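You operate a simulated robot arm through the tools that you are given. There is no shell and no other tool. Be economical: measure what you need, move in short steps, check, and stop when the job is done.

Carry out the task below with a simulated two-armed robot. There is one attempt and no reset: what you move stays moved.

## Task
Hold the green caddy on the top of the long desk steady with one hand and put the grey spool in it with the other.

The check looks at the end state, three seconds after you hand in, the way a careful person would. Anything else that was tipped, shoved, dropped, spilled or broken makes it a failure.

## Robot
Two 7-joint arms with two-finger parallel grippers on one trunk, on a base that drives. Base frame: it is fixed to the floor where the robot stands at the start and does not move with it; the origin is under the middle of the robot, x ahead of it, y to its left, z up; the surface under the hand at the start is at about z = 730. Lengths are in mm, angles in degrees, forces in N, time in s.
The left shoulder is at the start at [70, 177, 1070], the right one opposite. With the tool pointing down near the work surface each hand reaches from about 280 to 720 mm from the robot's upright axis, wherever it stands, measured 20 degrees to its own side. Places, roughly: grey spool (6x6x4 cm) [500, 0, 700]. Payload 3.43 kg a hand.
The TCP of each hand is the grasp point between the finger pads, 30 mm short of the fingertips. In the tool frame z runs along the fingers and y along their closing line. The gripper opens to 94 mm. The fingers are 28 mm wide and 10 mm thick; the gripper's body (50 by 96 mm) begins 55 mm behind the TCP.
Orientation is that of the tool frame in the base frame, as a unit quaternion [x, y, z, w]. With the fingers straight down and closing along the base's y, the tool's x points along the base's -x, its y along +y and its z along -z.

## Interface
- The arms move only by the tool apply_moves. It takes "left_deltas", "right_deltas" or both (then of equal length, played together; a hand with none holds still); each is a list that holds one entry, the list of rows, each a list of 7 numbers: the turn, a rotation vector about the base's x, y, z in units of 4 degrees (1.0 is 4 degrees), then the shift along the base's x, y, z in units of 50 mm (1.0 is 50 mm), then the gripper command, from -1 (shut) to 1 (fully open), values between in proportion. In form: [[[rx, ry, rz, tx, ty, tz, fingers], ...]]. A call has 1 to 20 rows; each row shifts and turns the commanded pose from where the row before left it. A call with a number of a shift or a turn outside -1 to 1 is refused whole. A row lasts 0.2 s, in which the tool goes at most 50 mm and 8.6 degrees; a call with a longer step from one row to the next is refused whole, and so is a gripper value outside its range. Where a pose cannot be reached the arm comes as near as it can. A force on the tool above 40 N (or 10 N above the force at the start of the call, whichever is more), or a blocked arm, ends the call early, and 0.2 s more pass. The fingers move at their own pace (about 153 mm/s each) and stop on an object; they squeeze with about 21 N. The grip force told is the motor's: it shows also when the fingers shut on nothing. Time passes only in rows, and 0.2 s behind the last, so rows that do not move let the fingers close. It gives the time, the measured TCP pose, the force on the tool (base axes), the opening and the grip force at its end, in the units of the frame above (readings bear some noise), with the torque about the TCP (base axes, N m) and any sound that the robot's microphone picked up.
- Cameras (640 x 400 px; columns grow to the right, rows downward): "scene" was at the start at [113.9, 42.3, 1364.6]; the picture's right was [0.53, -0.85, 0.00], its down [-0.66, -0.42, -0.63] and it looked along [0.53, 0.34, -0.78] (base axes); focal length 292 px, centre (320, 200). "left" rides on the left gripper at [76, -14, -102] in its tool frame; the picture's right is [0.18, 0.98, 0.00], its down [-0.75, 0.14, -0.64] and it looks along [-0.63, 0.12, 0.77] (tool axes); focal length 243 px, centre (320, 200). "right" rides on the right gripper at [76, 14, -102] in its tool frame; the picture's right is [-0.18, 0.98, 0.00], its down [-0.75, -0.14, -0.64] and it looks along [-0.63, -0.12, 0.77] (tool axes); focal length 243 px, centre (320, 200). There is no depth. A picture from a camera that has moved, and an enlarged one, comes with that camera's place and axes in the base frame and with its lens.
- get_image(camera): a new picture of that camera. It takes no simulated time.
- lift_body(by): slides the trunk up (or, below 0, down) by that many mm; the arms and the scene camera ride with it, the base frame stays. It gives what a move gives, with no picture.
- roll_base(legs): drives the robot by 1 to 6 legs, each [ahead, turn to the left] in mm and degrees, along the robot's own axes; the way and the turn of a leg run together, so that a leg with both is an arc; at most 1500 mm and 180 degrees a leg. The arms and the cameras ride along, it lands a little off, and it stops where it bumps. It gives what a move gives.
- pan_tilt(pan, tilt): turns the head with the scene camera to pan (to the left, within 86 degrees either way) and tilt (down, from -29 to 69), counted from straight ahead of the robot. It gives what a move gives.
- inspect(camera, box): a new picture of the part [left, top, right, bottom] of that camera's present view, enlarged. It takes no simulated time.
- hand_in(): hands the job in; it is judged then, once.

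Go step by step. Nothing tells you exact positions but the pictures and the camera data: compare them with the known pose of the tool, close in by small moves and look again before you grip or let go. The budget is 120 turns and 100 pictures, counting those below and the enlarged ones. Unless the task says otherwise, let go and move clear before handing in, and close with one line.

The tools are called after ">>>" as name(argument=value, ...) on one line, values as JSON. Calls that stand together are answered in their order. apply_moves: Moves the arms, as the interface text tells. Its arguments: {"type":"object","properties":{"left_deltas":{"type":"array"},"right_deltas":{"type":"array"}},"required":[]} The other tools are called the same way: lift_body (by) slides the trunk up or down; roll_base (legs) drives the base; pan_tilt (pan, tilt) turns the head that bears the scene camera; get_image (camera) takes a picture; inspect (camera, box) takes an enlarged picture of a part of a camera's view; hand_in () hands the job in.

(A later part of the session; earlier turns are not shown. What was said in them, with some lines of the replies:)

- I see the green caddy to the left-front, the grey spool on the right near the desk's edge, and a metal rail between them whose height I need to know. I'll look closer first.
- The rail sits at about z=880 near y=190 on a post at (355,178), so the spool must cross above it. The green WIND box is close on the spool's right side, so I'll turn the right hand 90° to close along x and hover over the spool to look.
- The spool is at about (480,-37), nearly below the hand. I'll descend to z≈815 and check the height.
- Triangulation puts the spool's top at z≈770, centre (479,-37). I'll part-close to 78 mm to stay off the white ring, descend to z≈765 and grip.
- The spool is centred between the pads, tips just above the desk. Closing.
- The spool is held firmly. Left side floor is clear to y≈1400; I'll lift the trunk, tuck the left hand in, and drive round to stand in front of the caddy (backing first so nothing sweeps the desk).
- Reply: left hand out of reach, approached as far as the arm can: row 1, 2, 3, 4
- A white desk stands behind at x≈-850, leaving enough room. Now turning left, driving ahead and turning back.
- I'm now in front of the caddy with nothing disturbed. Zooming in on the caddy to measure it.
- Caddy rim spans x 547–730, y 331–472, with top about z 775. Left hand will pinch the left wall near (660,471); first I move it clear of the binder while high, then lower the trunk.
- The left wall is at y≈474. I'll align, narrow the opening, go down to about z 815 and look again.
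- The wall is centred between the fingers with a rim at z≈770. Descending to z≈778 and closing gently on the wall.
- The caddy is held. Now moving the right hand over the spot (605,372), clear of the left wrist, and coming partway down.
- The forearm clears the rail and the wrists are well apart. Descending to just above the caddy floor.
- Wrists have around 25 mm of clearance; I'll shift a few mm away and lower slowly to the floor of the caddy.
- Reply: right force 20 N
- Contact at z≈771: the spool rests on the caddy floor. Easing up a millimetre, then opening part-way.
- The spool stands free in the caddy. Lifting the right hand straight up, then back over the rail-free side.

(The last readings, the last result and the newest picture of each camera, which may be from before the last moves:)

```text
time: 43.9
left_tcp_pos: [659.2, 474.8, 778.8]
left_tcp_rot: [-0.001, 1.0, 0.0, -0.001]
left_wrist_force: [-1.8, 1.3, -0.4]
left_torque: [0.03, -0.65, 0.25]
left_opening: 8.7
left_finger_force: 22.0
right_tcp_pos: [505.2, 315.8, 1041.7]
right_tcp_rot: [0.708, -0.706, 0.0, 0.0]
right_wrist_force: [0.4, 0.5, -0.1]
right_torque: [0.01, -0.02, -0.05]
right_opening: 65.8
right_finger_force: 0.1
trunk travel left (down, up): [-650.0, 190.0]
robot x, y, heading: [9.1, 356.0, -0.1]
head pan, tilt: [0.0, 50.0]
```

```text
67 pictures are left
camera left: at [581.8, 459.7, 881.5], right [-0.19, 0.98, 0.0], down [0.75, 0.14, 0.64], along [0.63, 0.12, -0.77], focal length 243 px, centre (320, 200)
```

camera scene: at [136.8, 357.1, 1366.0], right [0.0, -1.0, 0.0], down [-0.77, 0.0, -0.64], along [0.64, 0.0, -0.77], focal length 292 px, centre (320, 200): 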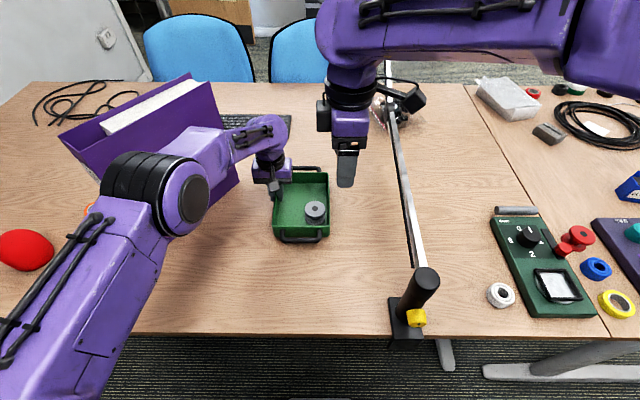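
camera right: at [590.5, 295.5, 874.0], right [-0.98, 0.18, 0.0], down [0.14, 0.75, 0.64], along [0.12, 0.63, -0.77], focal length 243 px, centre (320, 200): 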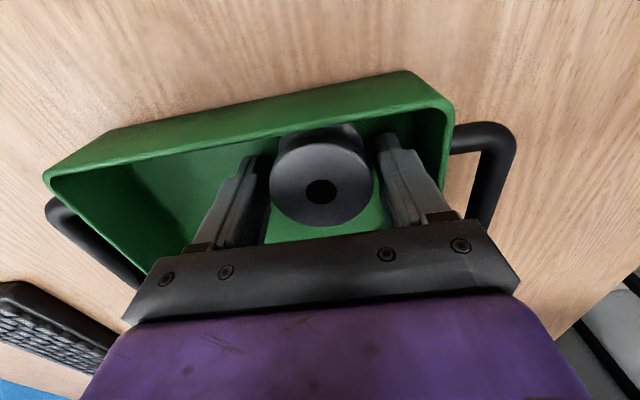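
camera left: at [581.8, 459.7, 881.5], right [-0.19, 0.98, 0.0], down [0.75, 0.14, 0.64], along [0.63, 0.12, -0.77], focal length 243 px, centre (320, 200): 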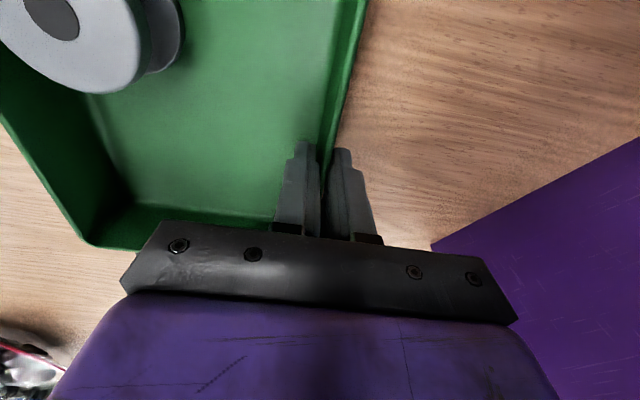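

The spool sits upright in the caddy. Now releasing the left hand and lifting it clear.

>>> apply_moves(left_deltas=[[[0, 0, 0, 0, 0, 0, -0.6], [0, 0, 0, 0, 0, 0, -0.2], [0, 0, 0, 0, 0, 0, -0.2], [0, 0, 0, 0, 0, 0.2, -0.2], [0, 0, 0, 0, 0, 0.5, -0.2], [0, 0, 0, 0, 0, 0.8, -0.2], [0, 0, 0, 0, 0, 0.8, -0.2], [0, 0, 0, 0, 0, 0.8, -0.2], [0, 0, 0, -0.4, 0, 0.8, -0.2], [0, 0, 0, -0.5, 0, 0.8, -0.2], [0, 0, 0, -0.5, 0.1, 0.4, -0.2], [0, 0, 0, -0.5, 0.2, 0, -0.2]]])

>>> get_image(camera="scene")

>>> inspect(camera="scene", box=[220, 80, 420, 260])

```text
time: 46.5
left_tcp_pos: [561.2, 490.6, 1034.5]
left_tcp_rot: [-0.001, 1.0, -0.001, -0.002]
left_wrist_force: [-0.5, 0.0, 0.9]
left_torque: [0.03, 0.03, 0.0]
left_opening: 37.5
left_finger_force: 0.0
right_tcp_pos: [503.5, 316.3, 1042.7]
right_tcp_rot: [0.708, -0.706, 0.001, -0.001]
right_wrist_force: [0.4, 0.5, -0.3]
right_torque: [-0.01, -0.04, 0.0]
right_opening: 65.8
right_finger_force: 0.1
trunk travel left (down, up): [-650.0, 190.0]
robot x, y, heading: [9.6, 354.7, 0.2]
head pan, tilt: [0.0, 50.0]
```

```text
66 pictures are left
camera scene: at [135.5, 357.7, 1366.2], right [0.0, -1.0, 0.0], down [-0.77, 0.0, -0.64], along [0.64, 0.0, -0.77], focal length 292 px, centre (320, 200)
```

scene: 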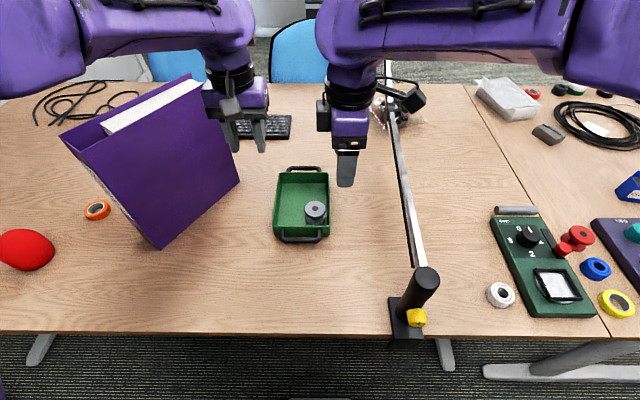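

```text
2.22 times, centred on (320, 170) of scene
camera zoom: at [135.5, 357.7, 1366.2], right [0.0, -1.0, 0.0], down [-0.77, 0.0, -0.64], along [0.64, 0.0, -0.77], focal length 650 px, centre (320, 267)
```

zoom: 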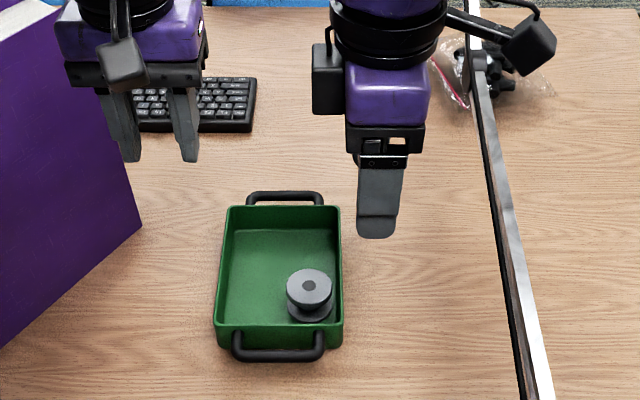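

The spool is upright in the caddy, both hands are clear and nothing else has moved, so I'm handing in.

>>> hand_in()

```text
The job is handed in.
```

The grey spool is standing in the green caddy, placed by the right hand while the left hand held the caddy's wall. Both hands are clear, and nothing else looked moved in the last picture.
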